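You operate a simulated robot arm through the tools that you are given. There is no shell and no other tool.

You are at the controls of a simulated robot arm. One attempt, no reset.

## Task
Thread the orange roll through the silver buckle and crimp it once.
Fine: set the buckle in the seal press; stand the sealed roll in the ready tray.

It is judged by the outcome, as a careful person would: the job done as asked, and still so three seconds after it is handed in. It fails if anything else is knocked over, pushed out of place, dropped, spilled or broken. A push-on lid holds only when it is set on centred and level and pressed home; a screw cap is set on level and turned clockwise until tight.

## Robot
A 6-joint arm with a two-finger gripper, fixed in place. Base frame: the origin is on the floor under the middle of its stand, x ahead of it, y to its left, z up. Readings come in mm, rad, newtons and seconds.
It reaches about 1572 mm from its shoulder. Its first joint turns from -2.897 to 2.897 rad. Payload 2.45 kg.
Tool frame: the origin (TCP) lies between the finger pads and is the grasp point; the fingertips stand 20 mm ahead of it; z points along the fingers, y is the line along which they close. The gripper opens to 140 mm; its body begins 168 mm behind the TCP.
Orientation is that of the tool frame in the base frame, as [roll, pitch, yaw] about the fixed x, y, z axes, in that order (R = Rz(yaw) Ry(pitch) Rx(roll)). With the fingers straight down and closing along the base's y, the tool's x points along the base's -x, its y along +y and its z along -z.

## Interface
- The arm moves only by the tool nudge_tool. Its arguments are lists of equal length, an entry for each row: "delta_pos": the shift along the tool's x, y, z in mm, a list of three; "rotation": the turn, a rotation vector about the tool's x, y, z in rad, a list of three; "claw": the gripper command, from -1 (fully open) to 1 (shut), values between in proportion. In form: {"delta_pos": [[dx, dy, dz], ...], "rotation": [[ax, ay, az], ...], "claw": [claw, ...]}. A call has 1 to 20 rows; each row is the pose to reach, as a shift and turn from the pose commanded when the call began, along the tool's axes at that moment. Rows are played at 5 a second. More than 50 mm and 0.15 rad between two rows, or a gripper value outside its range, and nothing of the call is played. A pose out of reach is approached as far as the arm can. The call stops where the force on the tool passes 40 N (or 10 N more than at its start, if that is more) or the arm is blocked; 0.2 s more then pass. The fingers move at their own pace (about 45 mm/s each) and stop on an object; they squeeze with about 30 N. The grip force told is the motor's: it shows also when the fingers shut on nothing. Time passes only in rows, and 0.2 s behind the last, so rows that repeat a pose let the fingers close. The reply holds the time, the measured pose of the TCP, the force on the tool along the base axes, the opening and the grip force, in the units named above and with some noise, with the torque about the TCP (base axes, N m) and any sound that the robot's microphone picked up.
- Cameras (640 x 400 px; columns grow to the right, rows downward): "scene" is fixed at [399.5, 499.9, 1594.5]; the picture's right is [-0.60, -0.80, 0.00], its down [-0.61, 0.46, -0.64] and it looks along [0.51, -0.38, -0.77] (base axes); focal length 347 px, centre (320, 200). "wrist" rides on the gripper at [78, 11, -209] in the tool frame; the picture's right is [-0.14, 0.99, 0.00], its down [-0.92, -0.13, -0.37] and it looks along [-0.36, -0.05, 0.93] (tool axes); focal length 280 px, centre (320, 200). There is no depth. A picture from a camera that has moved, and an enlarged one, comes with that camera's place and axes in the base frame and with its lens.
- get_image(camera): a new picture of that camera. It takes no simulated time.
- close_up(camera, box): a new picture of the part [left, top, right, bottom] of that camera's present view, enlarged. It takes no simulated time.
- finish_job(): hands the job in; it is judged then, once.

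Nothing tells you positions but the pictures and the camera data. Unless the task says otherwise, let go and move clear before handing in.

The tools are called after "Call:" by a JSON object that holds its "fn" and its "kwargs". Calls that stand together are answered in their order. nudge_tool: Moves the arm, as the interface text tells. Its arguments: {"type":"object","properties":{"delta_pos":{"type":"array","items":{"type":"array","items":{"type":"number"}}},"rotation":{"type":"array","items":{"type":"array","items":{"type":"number"}}},"claw":{"type":"array","items":{"type":"number"}}},"required":["delta_pos","rotation","claw"]} The other tools are called the same way: get_image (camera) takes a picture; close_up (camera, box) takes an enlarged picture of a part of a camera's view; finish_job () hands the job in.

At the start:

```text
t: 0.0
eef_pos: [625.5, 190.0, 1091.1]
tcp_rot: [-3.14, 0.0, 3.141]
ft_force: [-0.5, 0.3, -0.1]
moment: [0.0, 0.01, 0.03]
opening: 140.0
grip_force: 0.0
```

scene: 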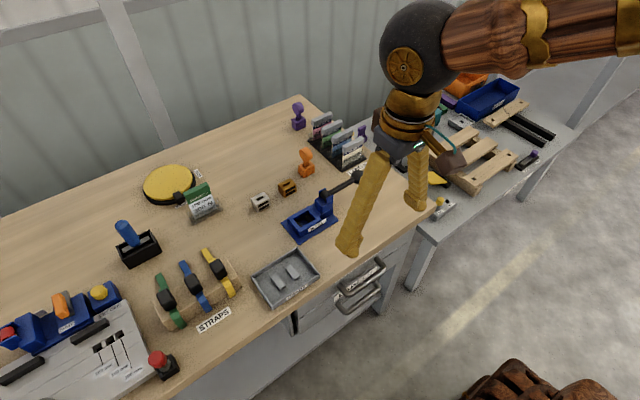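
wrist: 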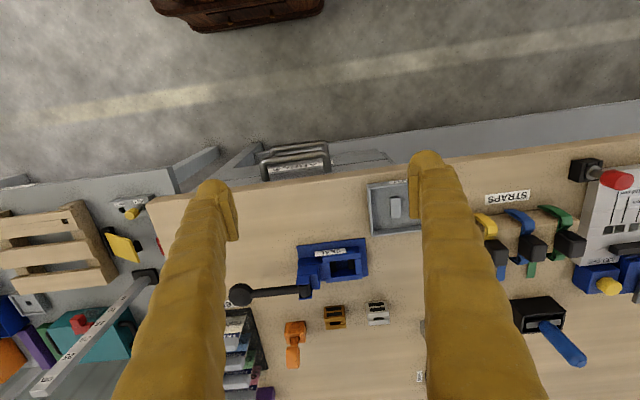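

I see a workbench with a blue seal press with a lever, two buckles (silver and bronze), a strap rack, a ready tray and other items. I'll zoom in on the different parts first to identify everything.

Call:
{"fn": "close_up", "kwargs": {"camera": "scene", "box": [230, 140, 390, 240]}}

Call:
{"fn": "close_up", "kwargs": {"camera": "scene", "box": [0, 200, 240, 400]}}

Call:
{"fn": "close_up", "kwargs": {"camera": "scene", "box": [130, 150, 330, 310]}}

Call:
{"fn": "close_up", "kwargs": {"camera": "scene", "box": [270, 80, 400, 190]}}

Call:
{"fn": "close_up", "kwargs": {"camera": "scene", "box": [400, 60, 580, 230]}}

Call:
{"fn": "close_up", "kwargs": {"camera": "wrist", "box": [220, 170, 430, 380]}}

```text
4.00 times, centred on (310, 190) of scene
camera zoom: at [399.5, 499.9, 1594.5], right [-0.6, -0.8, 0.0], down [-0.61, 0.46, -0.64], along [0.51, -0.38, -0.77], focal length 1388 px, centre (360, 240)
```

zoom: 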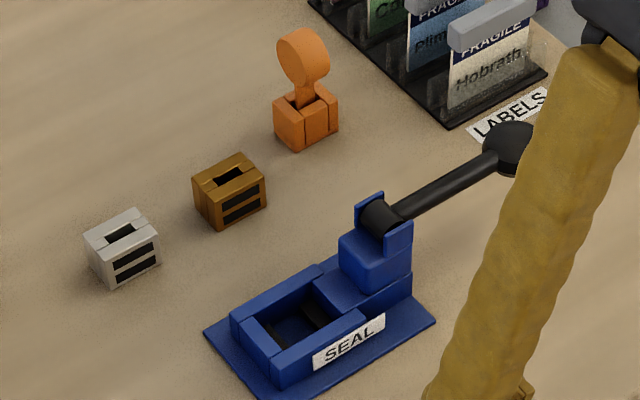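

```text
2.00 times, centred on (120, 300) of scene
camera zoom: at [399.5, 499.9, 1594.5], right [-0.6, -0.8, 0.0], down [-0.61, 0.46, -0.64], along [0.51, -0.38, -0.77], focal length 694 px, centre (720, 0)
```

zoom: 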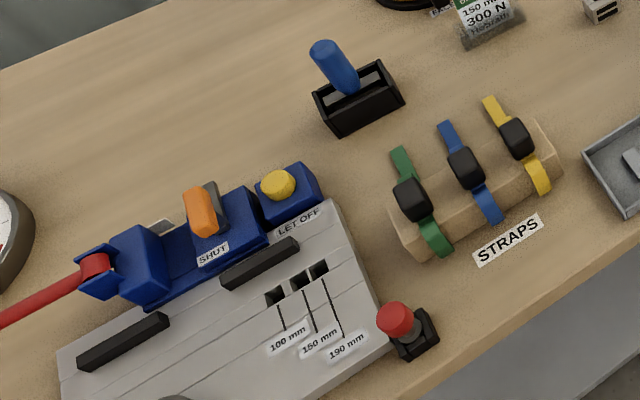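

```text
2.50 times, centred on (230, 230) of scene
camera zoom: at [399.5, 499.9, 1594.5], right [-0.6, -0.8, 0.0], down [-0.61, 0.46, -0.64], along [0.51, -0.38, -0.77], focal length 867 px, centre (545, 125)
```

zoom: 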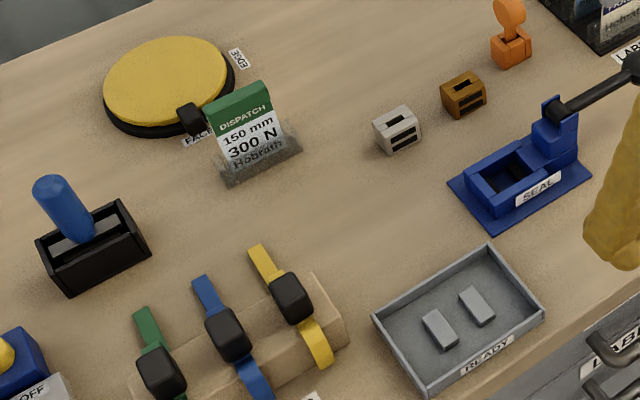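

```text
3.64 times, centred on (335, 135) of scene
camera zoom: at [399.5, 499.9, 1594.5], right [-0.6, -0.8, 0.0], down [-0.61, 0.46, -0.64], along [0.51, -0.38, -0.77], focal length 1262 px, centre (266, 436)
```

zoom: 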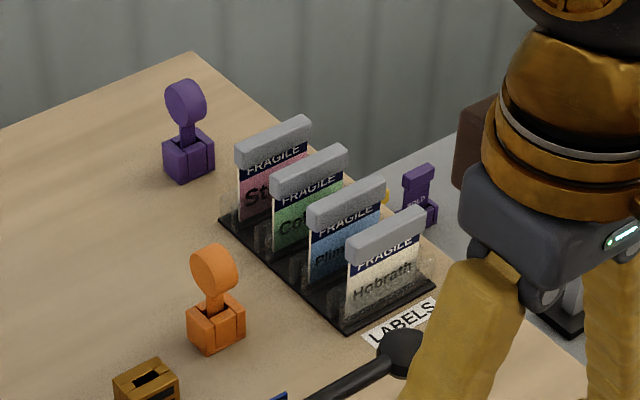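

```text
2.35 times, centred on (490, 145) of scene
camera zoom: at [399.5, 499.9, 1594.5], right [-0.6, -0.8, 0.0], down [-0.61, 0.46, -0.64], along [0.51, -0.38, -0.77], focal length 816 px, centre (-80, 329)
```

zoom: 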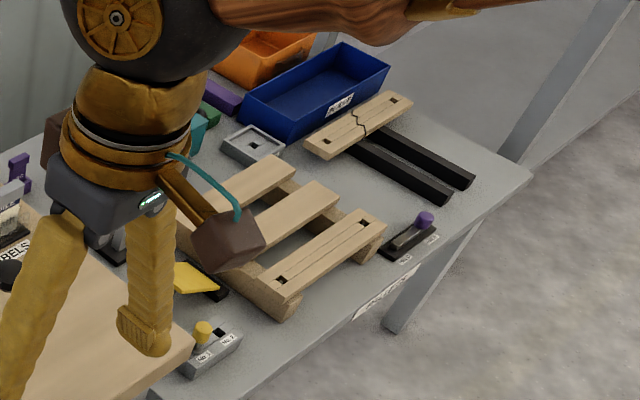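

```text
1.90 times, centred on (325, 275) of wrist
camera zoom: at [549.0, 200.8, 1297.8], right [0.14, 0.99, 0.0], down [0.92, -0.13, 0.37], along [0.36, -0.05, -0.93], focal length 534 px, centre (310, 57)
```

zoom: 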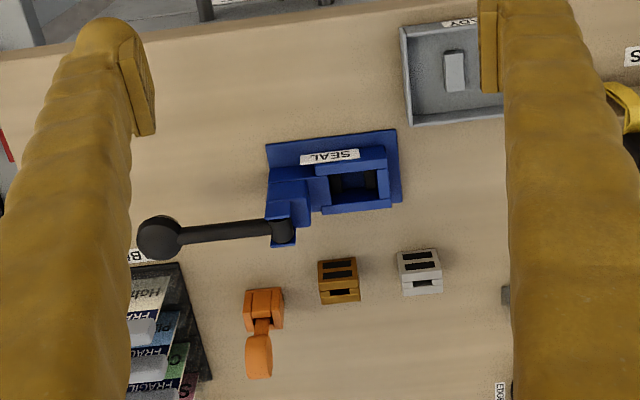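

The orange roll seems to be a disc with a tail standing in an orange block, and the silver buckle stands near (1015, 256) with its top around z≈835. I'll move the wrist camera closer for a better look before touching anything.

Call:
{"fn": "nudge_tool", "kwargs": {"delta_pos": [[-40, 8, 16], [-80, 16, 32], [-120, 24, 48], [-160, 32, 64], [-200, 40, 80], [-200, 40, 80]], "rotation": [[0, 0, 0], [0, 0, 0], [0, 0, 0], [0, 0, 0], [0, 0, 0], [0, 0, 0]], "claw": [-1, -1, -1, -1, -1, -1]}}

Call:
{"fn": "get_image", "kwargs": {"camera": "wrist"}}

Call:
{"fn": "get_image", "kwargs": {"camera": "scene"}}

```text
t: 1.4
eef_pos: [827.3, 228.0, 1012.0]
tcp_rot: [3.141, 0.0, 3.141]
ft_force: [0.1, -0.9, 0.9]
moment: [0.03, -0.01, 0.01]
opening: 140.2
grip_force: 0.0
```

```text
taken
camera wrist: at [750.5, 239.1, 1220.4], right [0.14, 0.99, 0.0], down [0.92, -0.13, 0.37], along [0.37, -0.05, -0.93], focal length 280 px, centre (320, 200)
```

wrist: 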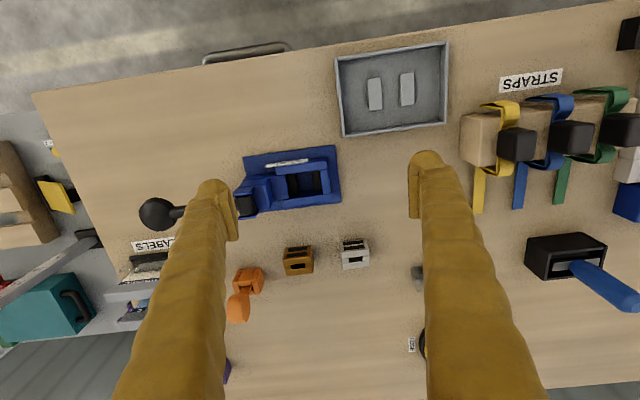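

```text
taken
```

scene: 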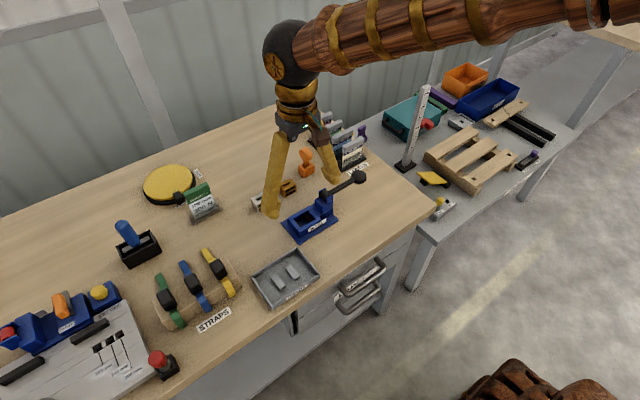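

The view now shows the silver buckle at about (1005, 260), with the bronze one next to it, the orange roll beyond, the press nearer to me, and the ready tray to the left. Zooming in on each.

Call:
{"fn": "close_up", "kwargs": {"camera": "wrist", "box": [225, 225, 385, 325]}}

Call:
{"fn": "close_up", "kwargs": {"camera": "wrist", "box": [220, 130, 380, 230]}}

Call:
{"fn": "close_up", "kwargs": {"camera": "wrist", "box": [320, 30, 480, 150]}}

Call:
{"fn": "close_up", "kwargs": {"camera": "scene", "box": [240, 130, 400, 320]}}

```text
4.00 times, centred on (305, 275) of wrist
camera zoom: at [750.5, 239.1, 1220.4], right [0.14, 0.99, 0.0], down [0.92, -0.13, 0.37], along [0.37, -0.05, -0.93], focal length 1122 px, centre (380, -100)
```

zoom: 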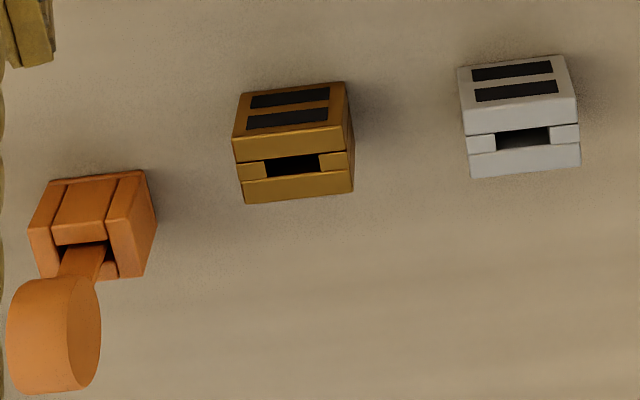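

```text
4.00 times, centred on (300, 180) of wrist
camera zoom: at [750.5, 239.1, 1220.4], right [0.14, 0.99, 0.0], down [0.92, -0.13, 0.37], along [0.37, -0.05, -0.93], focal length 1122 px, centre (400, 280)
```

zoom: 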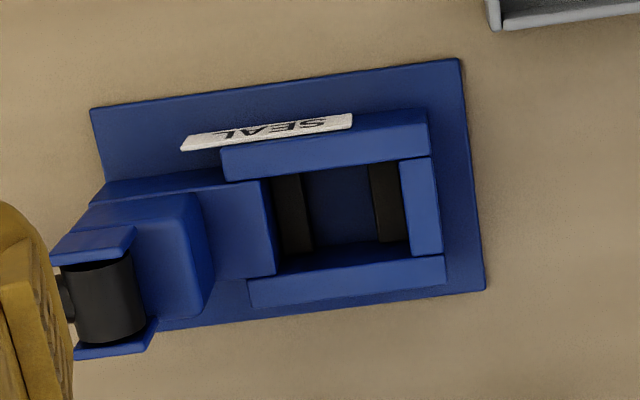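

```text
3.33 times, centred on (400, 90) of wrist
camera zoom: at [750.5, 239.1, 1220.4], right [0.14, 0.99, 0.0], down [0.92, -0.13, 0.37], along [0.37, -0.05, -0.93], focal length 935 px, centre (53, 567)
```

zoom: 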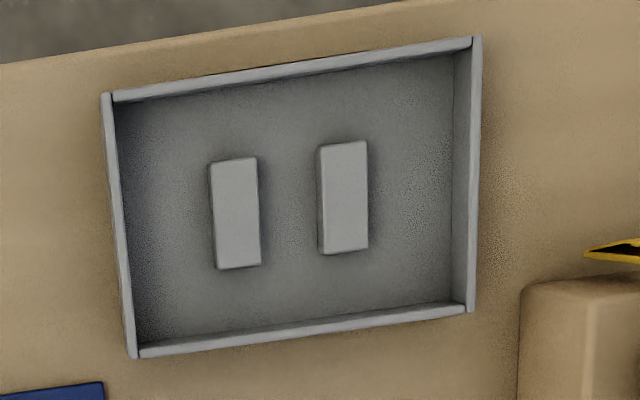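

```text
2.11 times, centred on (320, 225) of scene
camera zoom: at [399.5, 499.9, 1594.5], right [-0.6, -0.8, 0.0], down [-0.61, 0.46, -0.64], along [0.51, -0.38, -0.77], focal length 730 px, centre (320, 147)
```

zoom: 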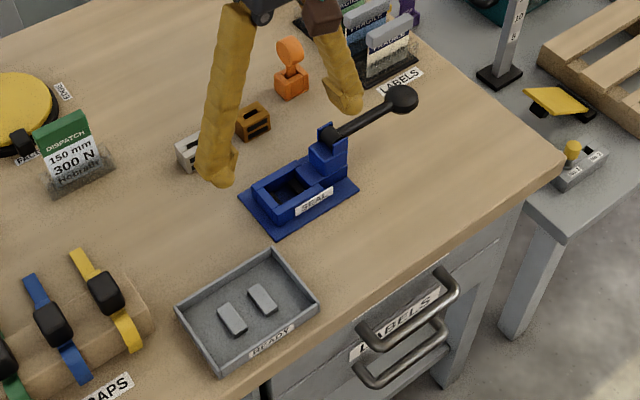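

The buckles and press are aligned with the base axes. I'll tilt the tool to look from a lower angle at the press, buckle and roll so I can get heights.

Call:
{"fn": "nudge_tool", "kwargs": {"delta_pos": [[20, -10, 10], [40, -20, 20], [60, -30, 30], [80, -40, 40], [100, -50, 50], [100, -50, 50]], "rotation": [[0, -0.1, 0], [0, -0.2, 0], [0, -0.3, 0], [0, -0.4, 0], [0, -0.5, 0], [0, -0.5, 0]], "claw": [-1, -1, -1, -1, -1, -1]}}

Call:
{"fn": "get_image", "kwargs": {"camera": "wrist"}}

Call:
{"fn": "close_up", "kwargs": {"camera": "scene", "box": [230, 140, 390, 240]}}

```text
t: 2.8
eef_pos: [726.0, 178.9, 961.3]
tcp_rot: [3.141, 0.501, 3.141]
ft_force: [0.6, -0.4, 0.5]
moment: [-0.01, -0.01, 0.0]
opening: 139.7
grip_force: 0.2
```

```text
taken
camera wrist: at [558.2, 190.2, 1105.5], right [0.12, 0.99, 0.07], down [0.63, -0.13, 0.77], along [0.77, -0.05, -0.64], focal length 280 px, centre (320, 200)
```

wrist: 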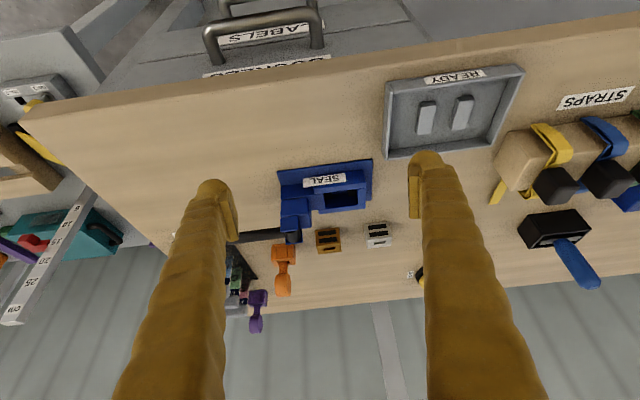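

```text
4.00 times, centred on (310, 190) of scene
camera zoom: at [399.5, 499.9, 1594.5], right [-0.6, -0.8, 0.0], down [-0.61, 0.46, -0.64], along [0.51, -0.38, -0.77], focal length 1388 px, centre (360, 240)
```

zoom: 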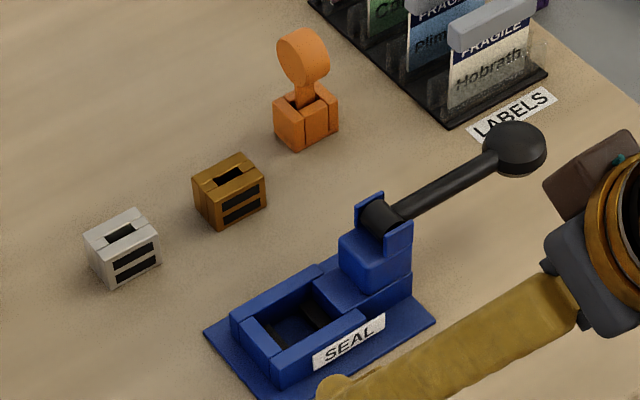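

Call:
{"fn": "close_up", "kwargs": {"camera": "wrist", "box": [220, 150, 420, 310]}}

Call:
{"fn": "close_up", "kwargs": {"camera": "scene", "box": [240, 180, 310, 220]}}

Call:
{"fn": "close_up", "kwargs": {"camera": "scene", "box": [280, 140, 330, 180]}}

Call:
{"fn": "close_up", "kwargs": {"camera": "scene", "box": [270, 160, 370, 250]}}

Call:
{"fn": "close_up", "kwargs": {"camera": "scene", "box": [240, 240, 330, 310]}}

```text
2.50 times, centred on (320, 230) of wrist
camera zoom: at [558.2, 190.2, 1105.5], right [0.12, 0.99, 0.07], down [0.63, -0.13, 0.77], along [0.77, -0.05, -0.64], focal length 701 px, centre (320, 125)
```

zoom: 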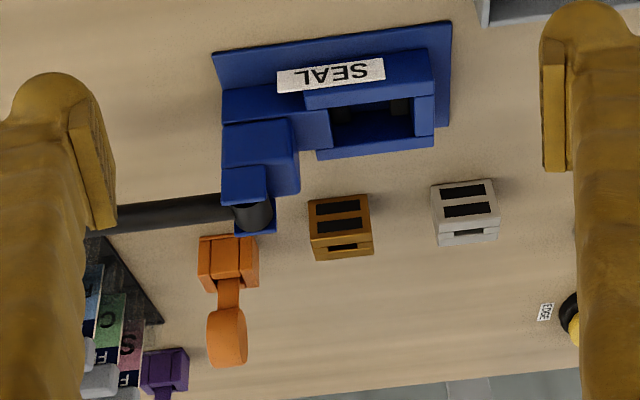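

```text
9.14 times, centred on (275, 200) of scene
camera zoom: at [399.5, 499.9, 1594.5], right [-0.6, -0.8, 0.0], down [-0.61, 0.46, -0.64], along [0.51, -0.38, -0.77], focal length 3172 px, centre (731, 200)
```

zoom: 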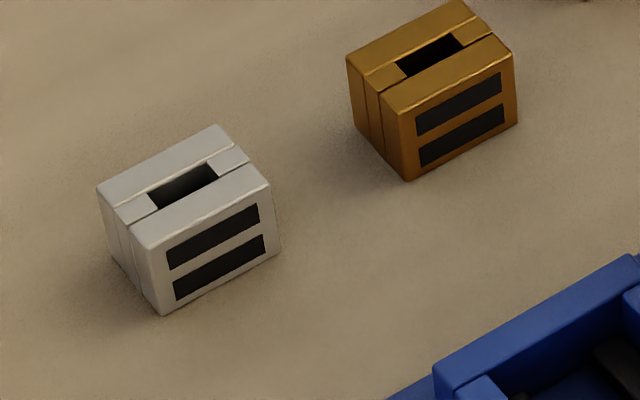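

```text
10.00 times, centred on (305, 160) of scene
camera zoom: at [399.5, 499.9, 1594.5], right [-0.6, -0.8, 0.0], down [-0.61, 0.46, -0.64], along [0.51, -0.38, -0.77], focal length 3469 px, centre (470, 600)
```

zoom: 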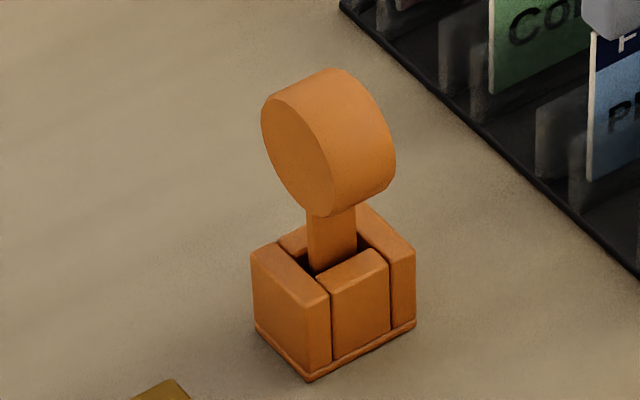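

```text
4.44 times, centred on (320, 205) of scene
camera zoom: at [399.5, 499.9, 1594.5], right [-0.6, -0.8, 0.0], down [-0.61, 0.46, -0.64], along [0.51, -0.38, -0.77], focal length 1542 px, centre (320, 178)
```

zoom: 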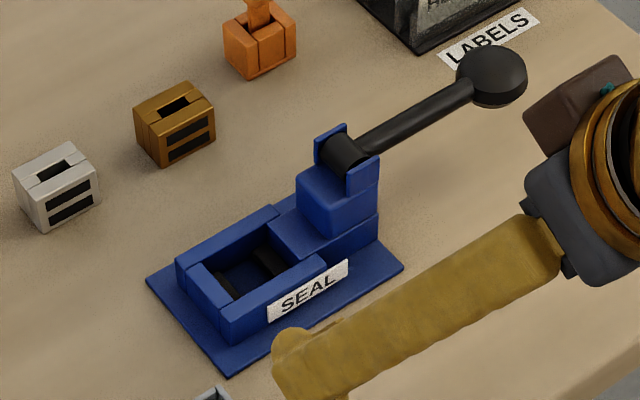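

```text
5.71 times, centred on (285, 275) of scene
camera zoom: at [399.5, 499.9, 1594.5], right [-0.6, -0.8, 0.0], down [-0.61, 0.46, -0.64], along [0.51, -0.38, -0.77], focal length 1982 px, centre (520, -229)
```

zoom: 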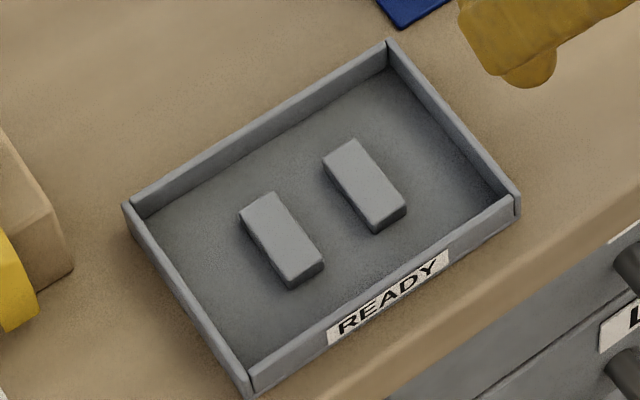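

The zoomed views are very crisp. The buckle is about 43 × 32 × 31 mm with a 24 × 8 mm slot in the top, and the roll is a ~38 mm disc (axis along y, ~23 mm thick) with a flat tail in its stand. I'll return to a vertical tool and zoom hard to get precise positions.

Call:
{"fn": "nudge_tool", "kwargs": {"delta_pos": [[-20, 4, 2], [-40, 8, 4], [-60, 12, 6], [-80, 16, 8], [-101, 21, 11], [-101, 21, 11]], "rotation": [[0, 0.1, 0], [0, 0.2, 0], [0, 0.3, 0], [0, 0.4, 0], [0, 0.501, 0], [0, 0.501, 0]], "claw": [-1, -1, -1, -1, -1, -1]}}

Call:
{"fn": "get_image", "kwargs": {"camera": "wrist"}}

```text
t: 4.2
eef_pos: [820.7, 200.9, 999.4]
tcp_rot: [3.141, -0.001, 3.14]
ft_force: [-0.6, 0.1, 0.0]
moment: [0.0, 0.0, -0.02]
opening: 140.0
grip_force: 0.1
```

```text
taken
camera wrist: at [743.9, 212.0, 1207.2], right [0.14, 0.99, 0.0], down [0.92, -0.13, 0.37], along [0.36, -0.05, -0.93], focal length 280 px, centre (320, 200)
```

wrist: 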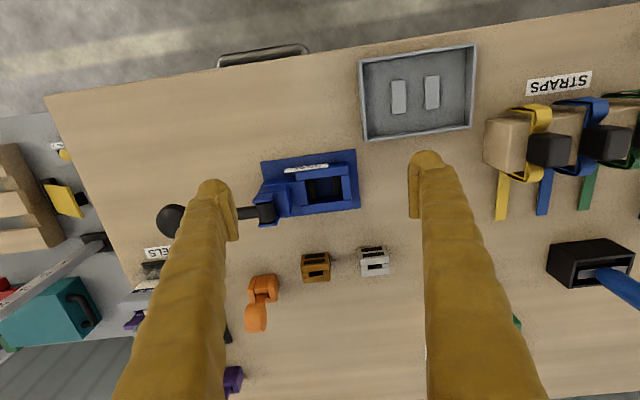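

Call:
{"fn": "close_up", "kwargs": {"camera": "wrist", "box": [350, 235, 398, 285]}}

Call:
{"fn": "close_up", "kwargs": {"camera": "wrist", "box": [250, 140, 365, 230]}}

Call:
{"fn": "close_up", "kwargs": {"camera": "wrist", "box": [235, 260, 295, 340]}}

Call:
{"fn": "close_up", "kwargs": {"camera": "wrist", "box": [350, 35, 490, 145]}}

Call:
{"fn": "close_up", "kwargs": {"camera": "scene", "box": [280, 190, 345, 250]}}

Call:
{"fn": "close_up", "kwargs": {"camera": "scene", "box": [305, 155, 375, 225]}}

```text
8.00 times, centred on (374, 260) of wrist
camera zoom: at [743.9, 212.0, 1207.2], right [0.14, 0.99, 0.0], down [0.92, -0.13, 0.37], along [0.36, -0.05, -0.93], focal length 2243 px, centre (-112, -280)
```

zoom: 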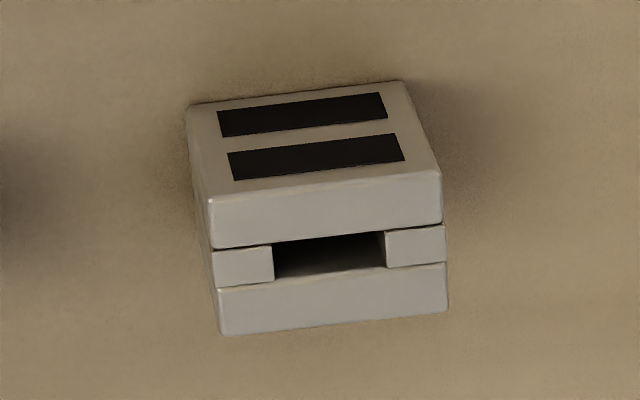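

```text
4.44 times, centred on (308, 185) of wrist
camera zoom: at [743.9, 212.0, 1207.2], right [0.14, 0.99, 0.0], down [0.92, -0.13, 0.37], along [0.36, -0.05, -0.93], focal length 1246 px, centre (376, 267)
```

zoom: 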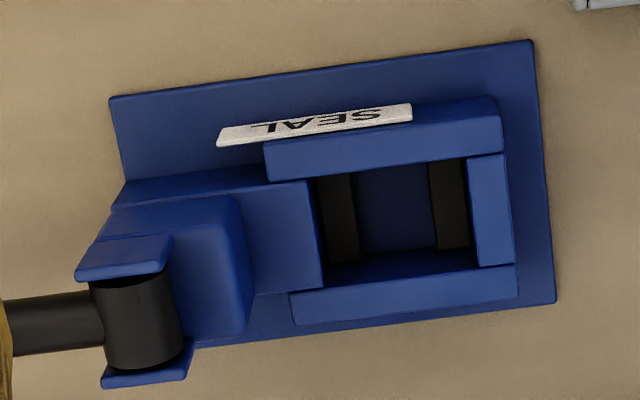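

```text
5.00 times, centred on (265, 300) of wrist
camera zoom: at [743.9, 212.0, 1207.2], right [0.14, 0.99, 0.0], down [0.92, -0.13, 0.37], along [0.36, -0.05, -0.93], focal length 1402 px, centre (595, -300)
```

zoom: 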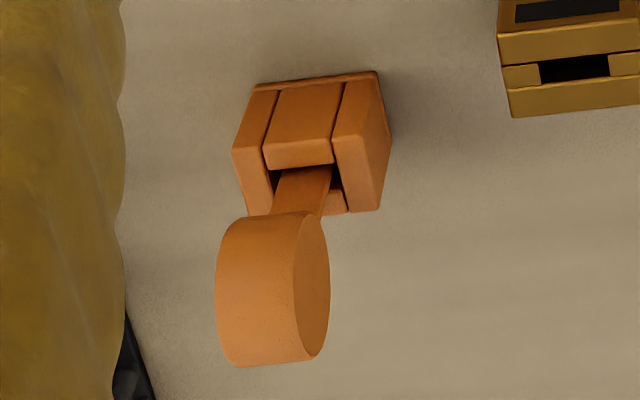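

```text
3.64 times, centred on (420, 90) of wrist
camera zoom: at [743.9, 212.0, 1207.2], right [0.14, 0.99, 0.0], down [0.92, -0.13, 0.37], along [0.36, -0.05, -0.93], focal length 1020 px, centre (-44, 600)
```

zoom: 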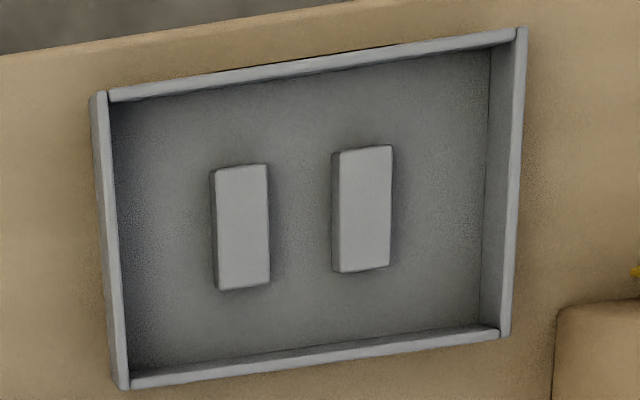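

```text
6.67 times, centred on (312, 220) of scene
camera zoom: at [399.5, 499.9, 1594.5], right [-0.6, -0.8, 0.0], down [-0.61, 0.46, -0.64], along [0.51, -0.38, -0.77], focal length 2313 px, centre (370, 67)
```

zoom: 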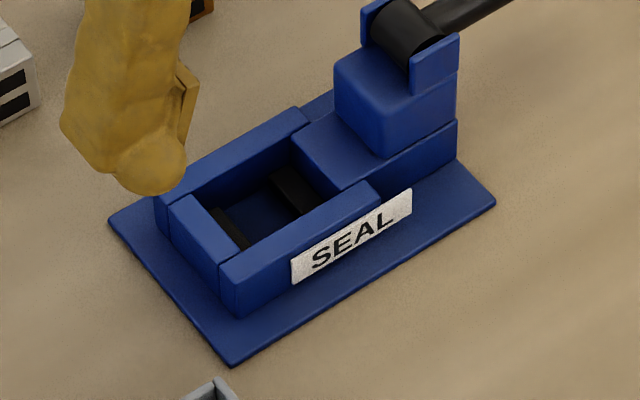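

```text
5.71 times, centred on (340, 190) of scene
camera zoom: at [399.5, 499.9, 1594.5], right [-0.6, -0.8, 0.0], down [-0.61, 0.46, -0.64], along [0.51, -0.38, -0.77], focal length 1982 px, centre (206, 257)
```

zoom: 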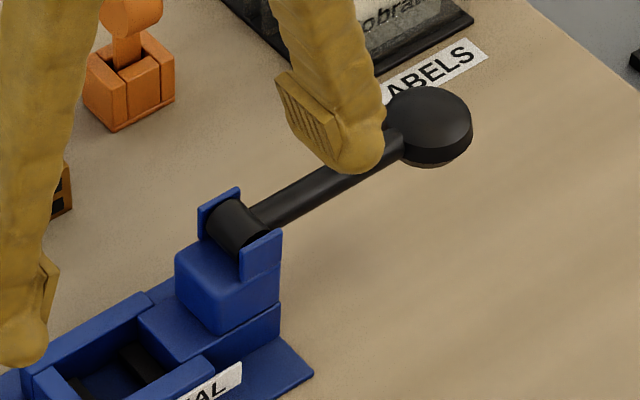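

Triangulation agrees nicely: silver buckle centre ≈ (1002, 260), top z≈851, table z≈820; press pocket centre ≈ (872, 200); orange disc centre ≈ (1029, 80.5, 899). I'll check the finger pad shape and the lever before picking.

Call:
{"fn": "close_up", "kwargs": {"camera": "scene", "box": [270, 130, 370, 230]}}

Call:
{"fn": "close_up", "kwargs": {"camera": "wrist", "box": [180, 160, 260, 260]}}

Call:
{"fn": "close_up", "kwargs": {"camera": "scene", "box": [265, 170, 325, 220]}}

```text
4.00 times, centred on (320, 180) of scene
camera zoom: at [399.5, 499.9, 1594.5], right [-0.6, -0.8, 0.0], down [-0.61, 0.46, -0.64], along [0.51, -0.38, -0.77], focal length 1388 px, centre (320, 280)
```

zoom: 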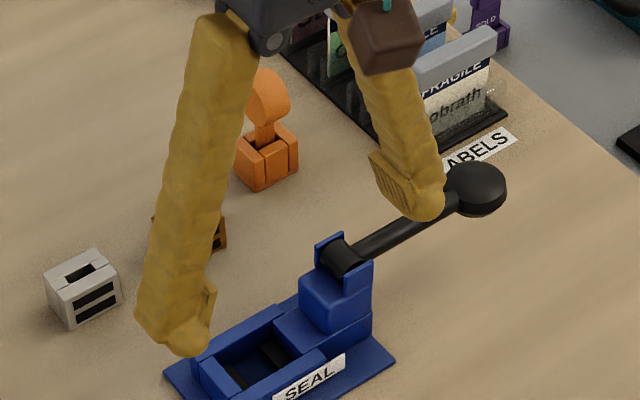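

```text
4.00 times, centred on (220, 210) of wrist
camera zoom: at [743.9, 212.0, 1207.2], right [0.14, 0.99, 0.0], down [0.92, -0.13, 0.37], along [0.36, -0.05, -0.93], focal length 1122 px, centre (720, 160)
```

zoom: 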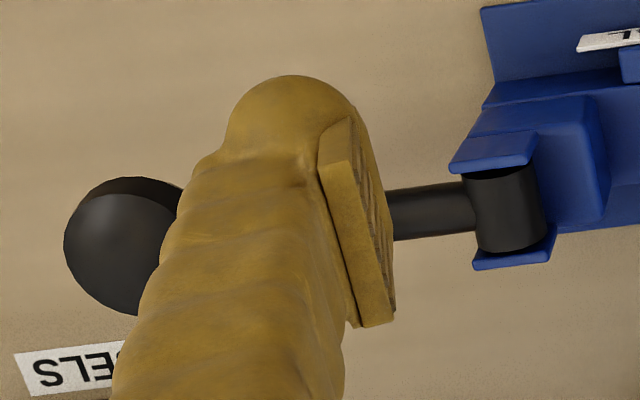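

```text
8.00 times, centred on (295, 195) of scene
camera zoom: at [399.5, 499.9, 1594.5], right [-0.6, -0.8, 0.0], down [-0.61, 0.46, -0.64], along [0.51, -0.38, -0.77], focal length 2776 px, centre (520, 240)
```

zoom: 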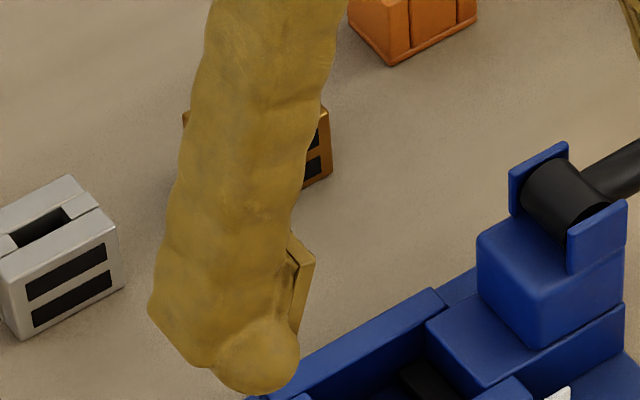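

I want to see the pads and fingertips precisely, since I'll grip only the top part of the buckle.

Call:
{"fn": "close_up", "kwargs": {"camera": "scene", "box": [325, 160, 365, 190]}}

Call:
{"fn": "close_up", "kwargs": {"camera": "scene", "box": [260, 190, 310, 225]}}

Call:
{"fn": "close_up", "kwargs": {"camera": "wrist", "box": [400, 140, 470, 240]}}

```text
13.33 times, centred on (345, 175) of scene
camera zoom: at [399.5, 499.9, 1594.5], right [-0.6, -0.8, 0.0], down [-0.61, 0.46, -0.64], along [0.51, -0.38, -0.77], focal length 4626 px, centre (-13, 533)
```

zoom: 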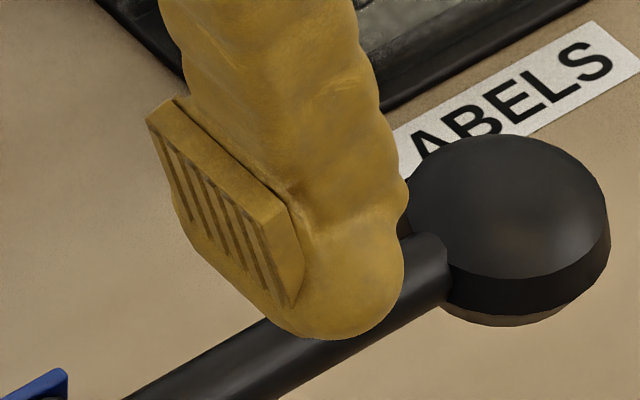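

```text
11.43 times, centred on (285, 208) of scene
camera zoom: at [399.5, 499.9, 1594.5], right [-0.6, -0.8, 0.0], down [-0.61, 0.46, -0.64], along [0.51, -0.38, -0.77], focal length 3965 px, centre (720, 114)
```

zoom: 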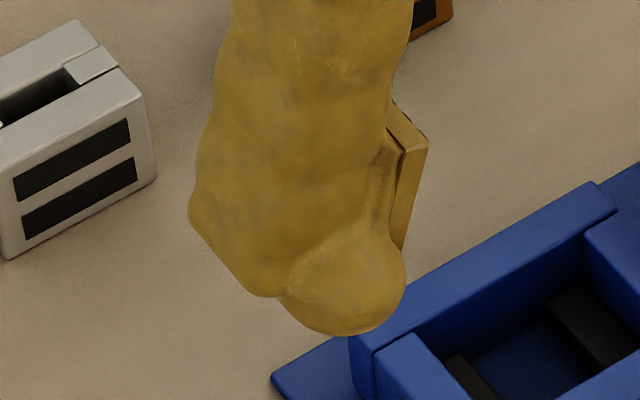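

```text
4.00 times, centred on (435, 190) of wrist
camera zoom: at [743.9, 212.0, 1207.2], right [0.14, 0.99, 0.0], down [0.92, -0.13, 0.37], along [0.36, -0.05, -0.93], focal length 1122 px, centre (-140, 240)
```

zoom: 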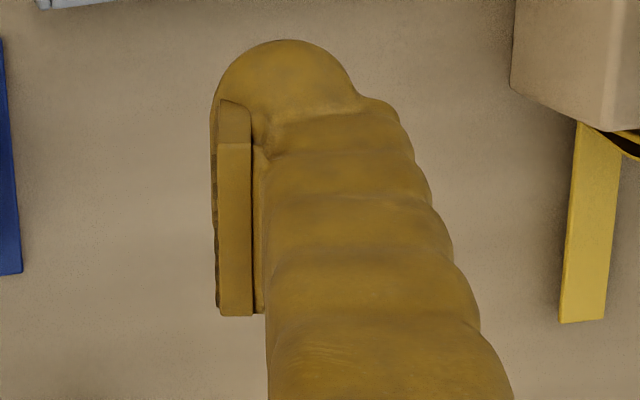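

The pads look slightly splayed at full opening. I'll close to about 40 mm in free air to see how they sit when narrow.

Call:
{"fn": "nudge_tool", "kwargs": {"delta_pos": [[0, 0, 0], [0, 0, 0], [0, 0, 0], [0, 0, 0], [0, 0, 0], [0, 0, 0], [0, 0, 0]], "rotation": [[0, 0, 0], [0, 0, 0], [0, 0, 0], [0, 0, 0], [0, 0, 0], [0, 0, 0], [0, 0, 0]], "claw": [0.43, 0.43, 0.43, 0.43, 0.43, 0.43, 0.43]}}

Call:
{"fn": "close_up", "kwargs": {"camera": "scene", "box": [290, 165, 350, 215]}}

Call:
{"fn": "get_image", "kwargs": {"camera": "wrist"}}

Call:
{"fn": "get_image", "kwargs": {"camera": "scene"}}

```text
t: 5.8
eef_pos: [820.1, 200.9, 999.3]
tcp_rot: [3.141, -0.002, 3.141]
ft_force: [-0.2, -1.2, -0.1]
moment: [0.04, 0.02, -0.04]
opening: 39.8
grip_force: 0.1
```

```text
8.00 times, centred on (320, 190) of scene
camera zoom: at [399.5, 499.9, 1594.5], right [-0.6, -0.8, 0.0], down [-0.61, 0.46, -0.64], along [0.51, -0.38, -0.77], focal length 2776 px, centre (320, 280)
```

zoom: 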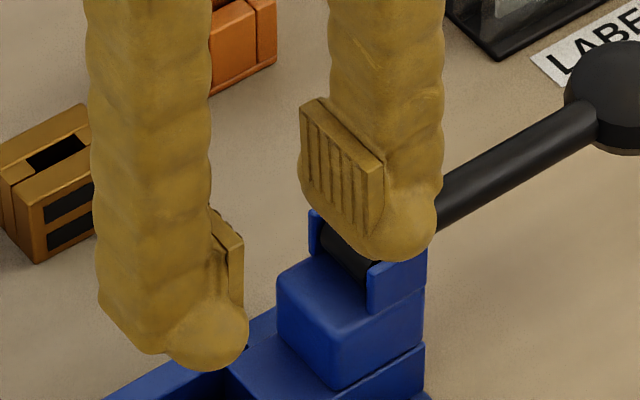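

```text
taken
camera wrist: at [743.6, 212.1, 1207.0], right [0.14, 0.99, 0.0], down [0.92, -0.13, 0.37], along [0.36, -0.05, -0.93], focal length 280 px, centre (320, 200)
```

wrist: 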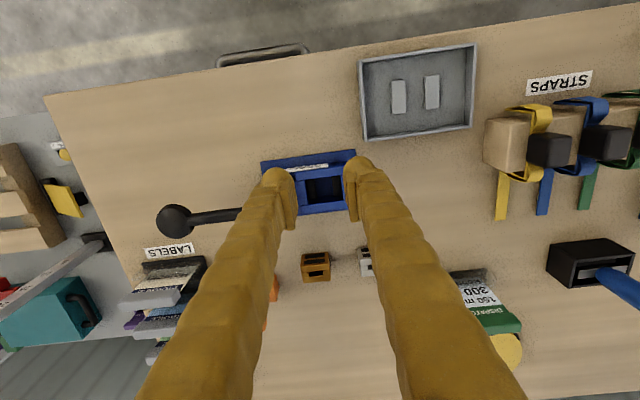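

```text
taken
```

scene: 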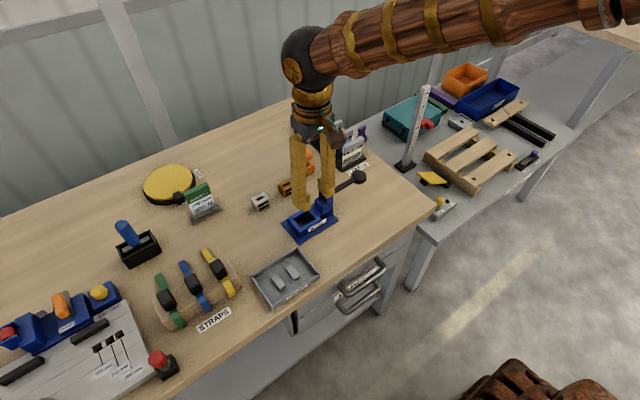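

At 40 mm opening the pads are parallel. I'll zoom further on the pad and tip to learn how far the tips extend past the pads, and view the pocket depth.

Call:
{"fn": "close_up", "kwargs": {"camera": "scene", "box": [312, 172, 342, 202]}}

Call:
{"fn": "close_up", "kwargs": {"camera": "wrist", "box": [285, 165, 355, 215]}}

Call:
{"fn": "close_up", "kwargs": {"camera": "wrist", "box": [335, 145, 405, 230]}}

```text
13.33 times, centred on (327, 187) of scene
camera zoom: at [399.5, 499.9, 1594.5], right [-0.6, -0.8, 0.0], down [-0.61, 0.46, -0.64], along [0.51, -0.38, -0.77], focal length 4626 px, centre (227, 373)
```

zoom: 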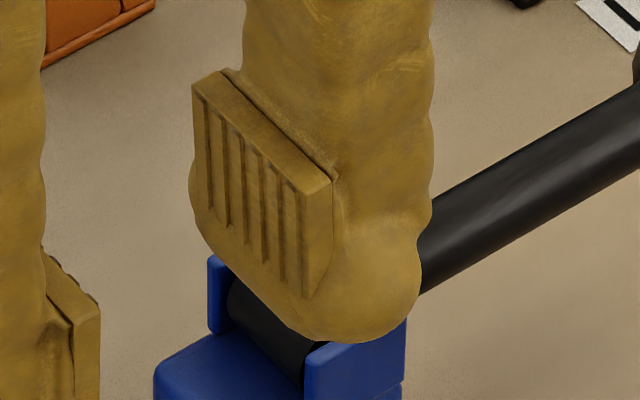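

```text
8.00 times, centred on (320, 190) of wrist
camera zoom: at [743.6, 212.1, 1207.0], right [0.14, 0.99, 0.0], down [0.92, -0.13, 0.37], along [0.36, -0.05, -0.93], focal length 2243 px, centre (320, 280)
```

zoom: 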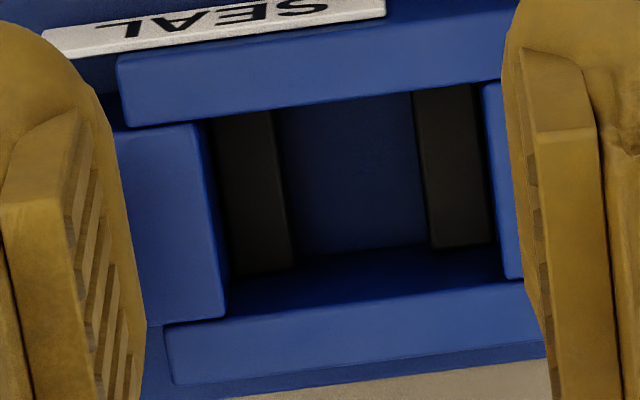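

```text
4.71 times, centred on (370, 188) of wrist
camera zoom: at [743.6, 212.1, 1207.0], right [0.14, 0.99, 0.0], down [0.92, -0.13, 0.37], along [0.36, -0.05, -0.93], focal length 1320 px, centre (85, 259)
```

zoom: 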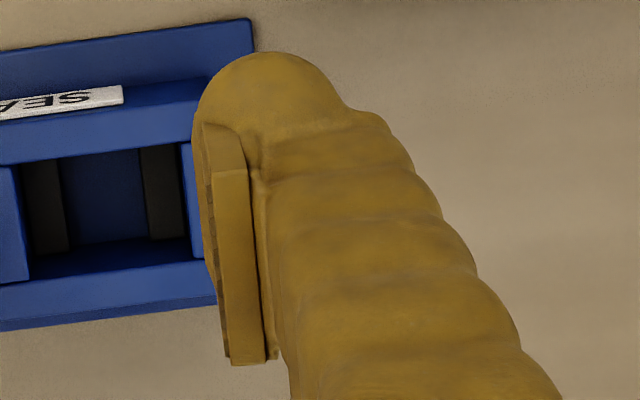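

The fingertips are rounded and extend 20 mm past the TCP, and the pocket walls are at about z≈843. I'll therefore grip the buckle by its top few millimetres, closing along x so the fingers clear the lever mount. Next I rotate the tool 90° and hover above the buckle.

Call:
{"fn": "nudge_tool", "kwargs": {"delta_pos": [[-16, 5, 5], [-32, 10, 10], [-48, 15, 15], [-64, 20, 20], [-80, 26, 26], [-96, 31, 31], [-112, 36, 36], [-128, 42, 42], [-144, 47, 47], [-160, 52, 52], [-181, 59, 58], [-181, 59, 58]], "rotation": [[0, 0, 0.145], [0, 0, 0.29], [0, 0, 0.435], [0, 0, 0.58], [0, 0, 0.725], [0, 0, 0.87], [0, 0, 1.015], [0, 0, 1.16], [0, 0, 1.305], [0, 0, 1.44], [0, 0, 1.571], [0, 0, 1.571]], "claw": [0.1, 0.1, 0.1, 0.1, 0.1, 0.1, 0.1, 0.1, 0.1, 0.1, 0.1, 0.1]}}

Call:
{"fn": "get_image", "kwargs": {"camera": "wrist"}}

Call:
{"fn": "get_image", "kwargs": {"camera": "scene"}}

```text
t: 8.4
eef_pos: [999.5, 259.0, 941.7]
tcp_rot: [-3.141, -0.001, 1.57]
ft_force: [0.8, 1.3, 0.5]
moment: [0.0, 0.0, -0.03]
opening: 63.0
grip_force: 0.1
```

```text
taken
camera wrist: at [1012.5, 337.7, 1149.2], right [0.99, -0.14, 0.0], down [-0.13, -0.92, 0.37], along [-0.05, -0.37, -0.93], focal length 280 px, centre (320, 200)
```

wrist: 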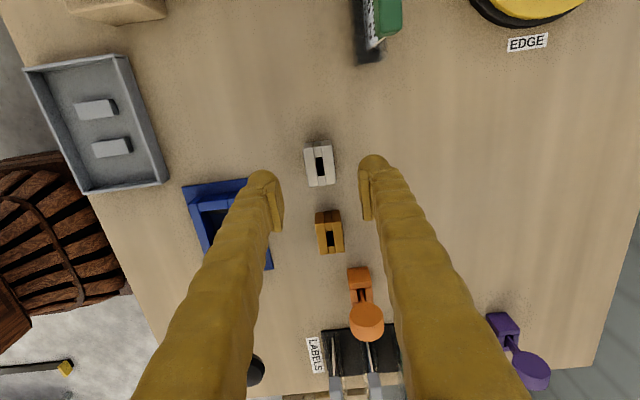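

```text
taken
```

scene: 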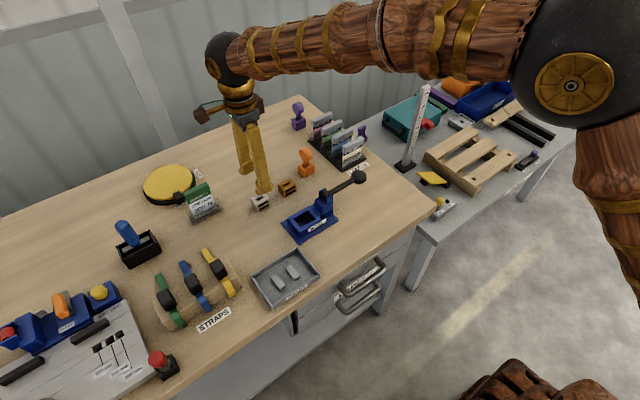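

Call:
{"fn": "close_up", "kwargs": {"camera": "wrist", "box": [290, 130, 350, 195]}}

Call:
{"fn": "close_up", "kwargs": {"camera": "scene", "box": [275, 190, 345, 245]}}

Call:
{"fn": "close_up", "kwargs": {"camera": "scene", "box": [305, 160, 375, 225]}}

Call:
{"fn": "close_up", "kwargs": {"camera": "scene", "box": [240, 165, 300, 220]}}

```text
6.15 times, centred on (320, 162) of wrist
camera zoom: at [1012.5, 337.7, 1149.2], right [0.99, -0.14, 0.0], down [-0.13, -0.92, 0.37], along [-0.05, -0.37, -0.93], focal length 1726 px, centre (320, 431)
```

zoom: 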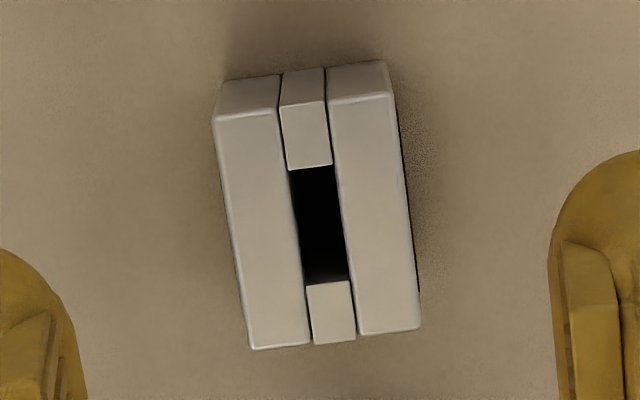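

```text
7.27 times, centred on (310, 218) of scene
camera zoom: at [399.5, 499.9, 1594.5], right [-0.6, -0.8, 0.0], down [-0.61, 0.46, -0.64], along [0.51, -0.38, -0.77], focal length 2523 px, centre (393, 73)
```

zoom: 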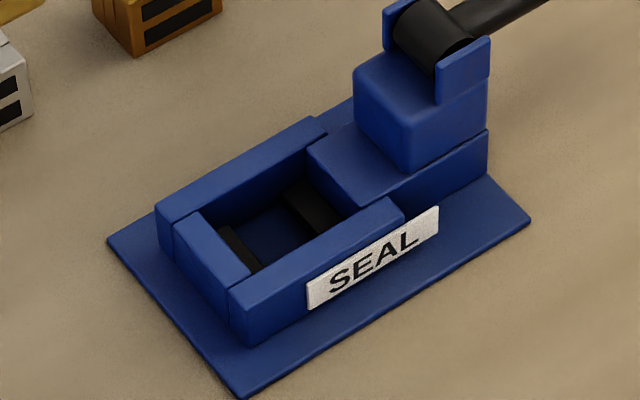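

```text
6.15 times, centred on (340, 192) of scene
camera zoom: at [399.5, 499.9, 1594.5], right [-0.6, -0.8, 0.0], down [-0.61, 0.46, -0.64], along [0.51, -0.38, -0.77], focal length 2135 px, centre (197, 246)
```

zoom: 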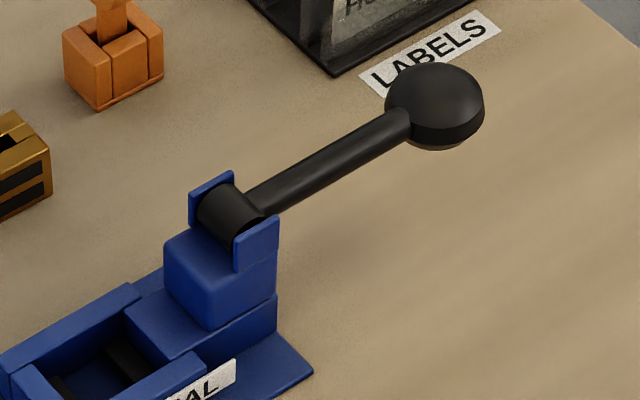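

```text
7.27 times, centred on (270, 192) of scene
camera zoom: at [399.5, 499.9, 1594.5], right [-0.6, -0.8, 0.0], down [-0.61, 0.46, -0.64], along [0.51, -0.38, -0.77], focal length 2523 px, centre (684, 254)
```

zoom: 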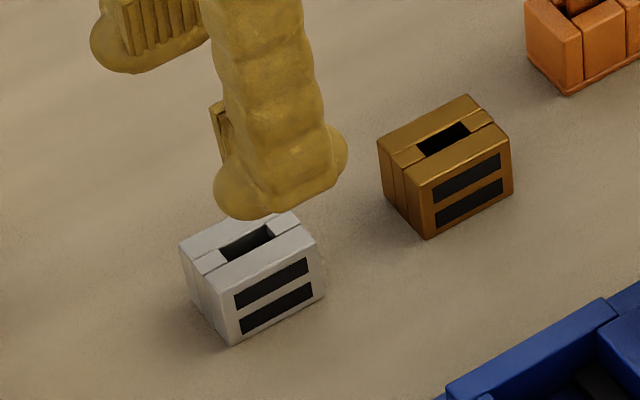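

The buckle is aligned with the axes and sits right under the TCP (centre ≈ 1001.4, 259.8). I'll descend so the tips straddle only the top of the buckle.

Call:
{"fn": "nudge_tool", "kwargs": {"delta_pos": [[0, 0, 20], [0, 0, 40], [0, 0, 58], [0, 0, 72], [0, 0, 80], [0, 0, 86], [0, 0, 86]], "rotation": [[0, 0, 0], [0, 0, 0], [0, 0, 0], [0, 0, 0], [0, 0, 0], [0, 0, 0], [0, 0, 0]], "claw": [0.1, 0.1, 0.1, 0.1, 0.1, 0.1, 0.1]}}

Call:
{"fn": "close_up", "kwargs": {"camera": "wrist", "box": [230, 120, 410, 240]}}

Call:
{"fn": "close_up", "kwargs": {"camera": "scene", "box": [235, 175, 295, 225]}}

```text
t: 10.0
eef_pos: [1000.3, 260.5, 854.5]
tcp_rot: [-3.14, -0.001, 1.569]
ft_force: [0.2, 0.2, -0.1]
moment: [0.01, -0.02, -0.02]
opening: 63.0
grip_force: 0.0
```

```text
3.33 times, centred on (320, 180) of wrist
camera zoom: at [1012.6, 338.2, 1061.9], right [0.99, -0.14, 0.0], down [-0.13, -0.92, 0.37], along [-0.05, -0.37, -0.93], focal length 935 px, centre (320, 267)
```

zoom: 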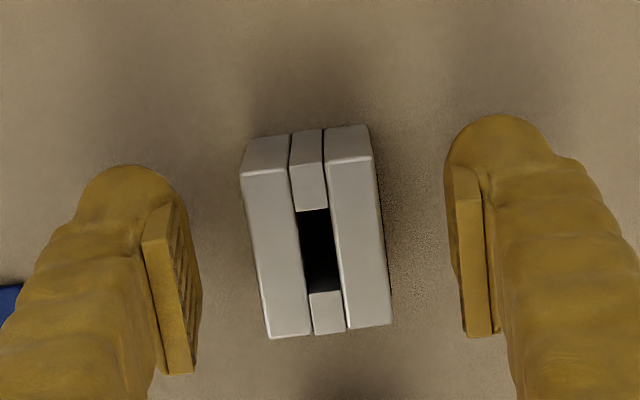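

```text
8.00 times, centred on (265, 200) of scene
camera zoom: at [399.5, 499.9, 1594.5], right [-0.6, -0.8, 0.0], down [-0.61, 0.46, -0.64], along [0.51, -0.38, -0.77], focal length 2776 px, centre (760, 200)
```

zoom: 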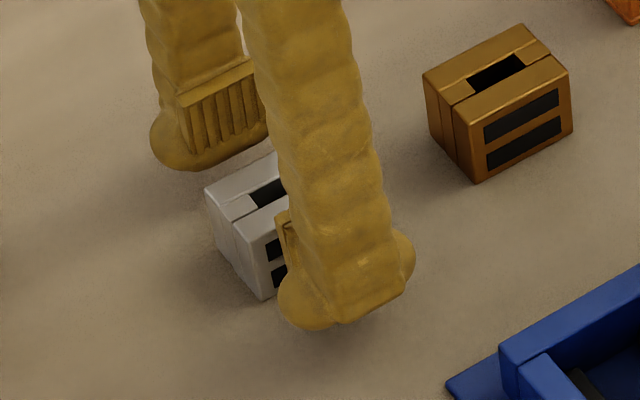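

The buckle is centred between the fingers. I'll close to grip it.

Call:
{"fn": "nudge_tool", "kwargs": {"delta_pos": [[0, 0, 0], [0, 0, 0], [0, 0, 0], [0, 0, 0], [0, 0, 0], [0, 0, 0]], "rotation": [[0, 0, 0], [0, 0, 0], [0, 0, 0], [0, 0, 0], [0, 0, 0], [0, 0, 0]], "claw": [0.3, 0.45, 0.6, 1, 1, 1]}}

Call:
{"fn": "close_up", "kwargs": {"camera": "wrist", "box": [230, 120, 410, 240]}}

Call:
{"fn": "close_up", "kwargs": {"camera": "scene", "box": [235, 175, 295, 225]}}

```text
t: 11.4
eef_pos: [1000.9, 260.4, 855.1]
tcp_rot: [-3.14, -0.001, 1.569]
ft_force: [0.4, 0.6, -0.2]
moment: [0.01, -0.01, 0.0]
opening: 30.9
grip_force: 30.6
```

```text
3.33 times, centred on (320, 180) of wrist
camera zoom: at [1012.6, 338.2, 1062.0], right [0.99, -0.14, 0.0], down [-0.13, -0.92, 0.37], along [-0.05, -0.37, -0.93], focal length 935 px, centre (320, 267)
```

zoom: 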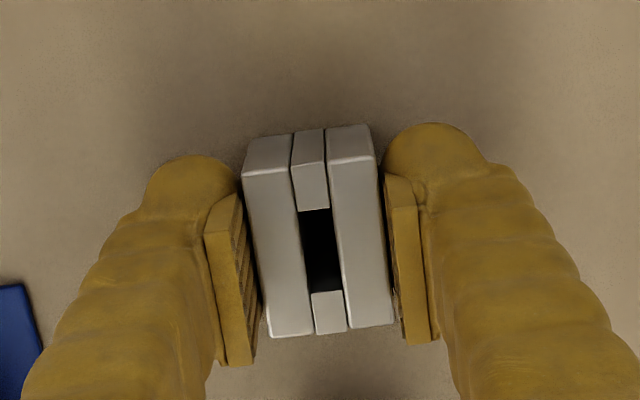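

```text
8.00 times, centred on (265, 200) of scene
camera zoom: at [399.5, 499.9, 1594.5], right [-0.6, -0.8, 0.0], down [-0.61, 0.46, -0.64], along [0.51, -0.38, -0.77], focal length 2776 px, centre (760, 200)
```

zoom: 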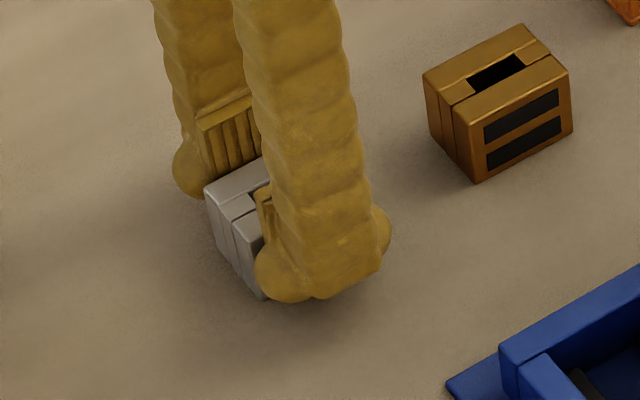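

The buckle is gripped (opening 30.9 mm, 30.6 N). I'll lift it straight up.

Call:
{"fn": "nudge_tool", "kwargs": {"delta_pos": [[0, 0, -8], [0, 0, -20], [0, 0, -40], [0, 0, -60], [0, 0, -70], [0, 0, -70]], "rotation": [[0, 0, 0], [0, 0, 0], [0, 0, 0], [0, 0, 0], [0, 0, 0], [0, 0, 0]], "claw": [1, 1, 1, 1, 1, 1]}}

Call:
{"fn": "close_up", "kwargs": {"camera": "wrist", "box": [230, 120, 410, 240]}}

Call:
{"fn": "close_up", "kwargs": {"camera": "scene", "box": [235, 150, 315, 215]}}

```text
t: 12.8
eef_pos: [999.0, 259.4, 926.8]
tcp_rot: [-3.14, -0.003, 1.57]
ft_force: [-0.1, 0.0, -1.0]
moment: [-0.01, 0.0, 0.0]
opening: 30.9
grip_force: 30.4
```

```text
3.33 times, centred on (320, 180) of wrist
camera zoom: at [1010.9, 337.7, 1133.6], right [0.99, -0.14, 0.0], down [-0.13, -0.92, 0.37], along [-0.05, -0.37, -0.93], focal length 935 px, centre (320, 267)
```

zoom: 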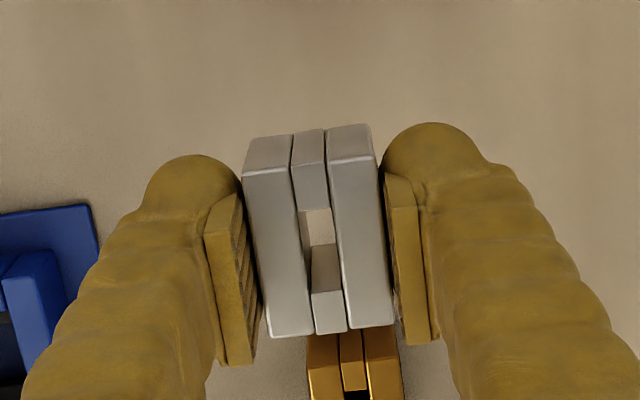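

```text
6.15 times, centred on (275, 182) of scene
camera zoom: at [399.5, 499.9, 1594.5], right [-0.6, -0.8, 0.0], down [-0.61, 0.46, -0.64], along [0.51, -0.38, -0.77], focal length 2135 px, centre (597, 308)
```

zoom: 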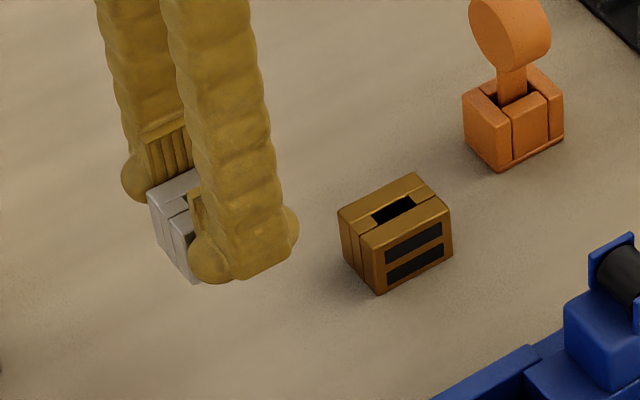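

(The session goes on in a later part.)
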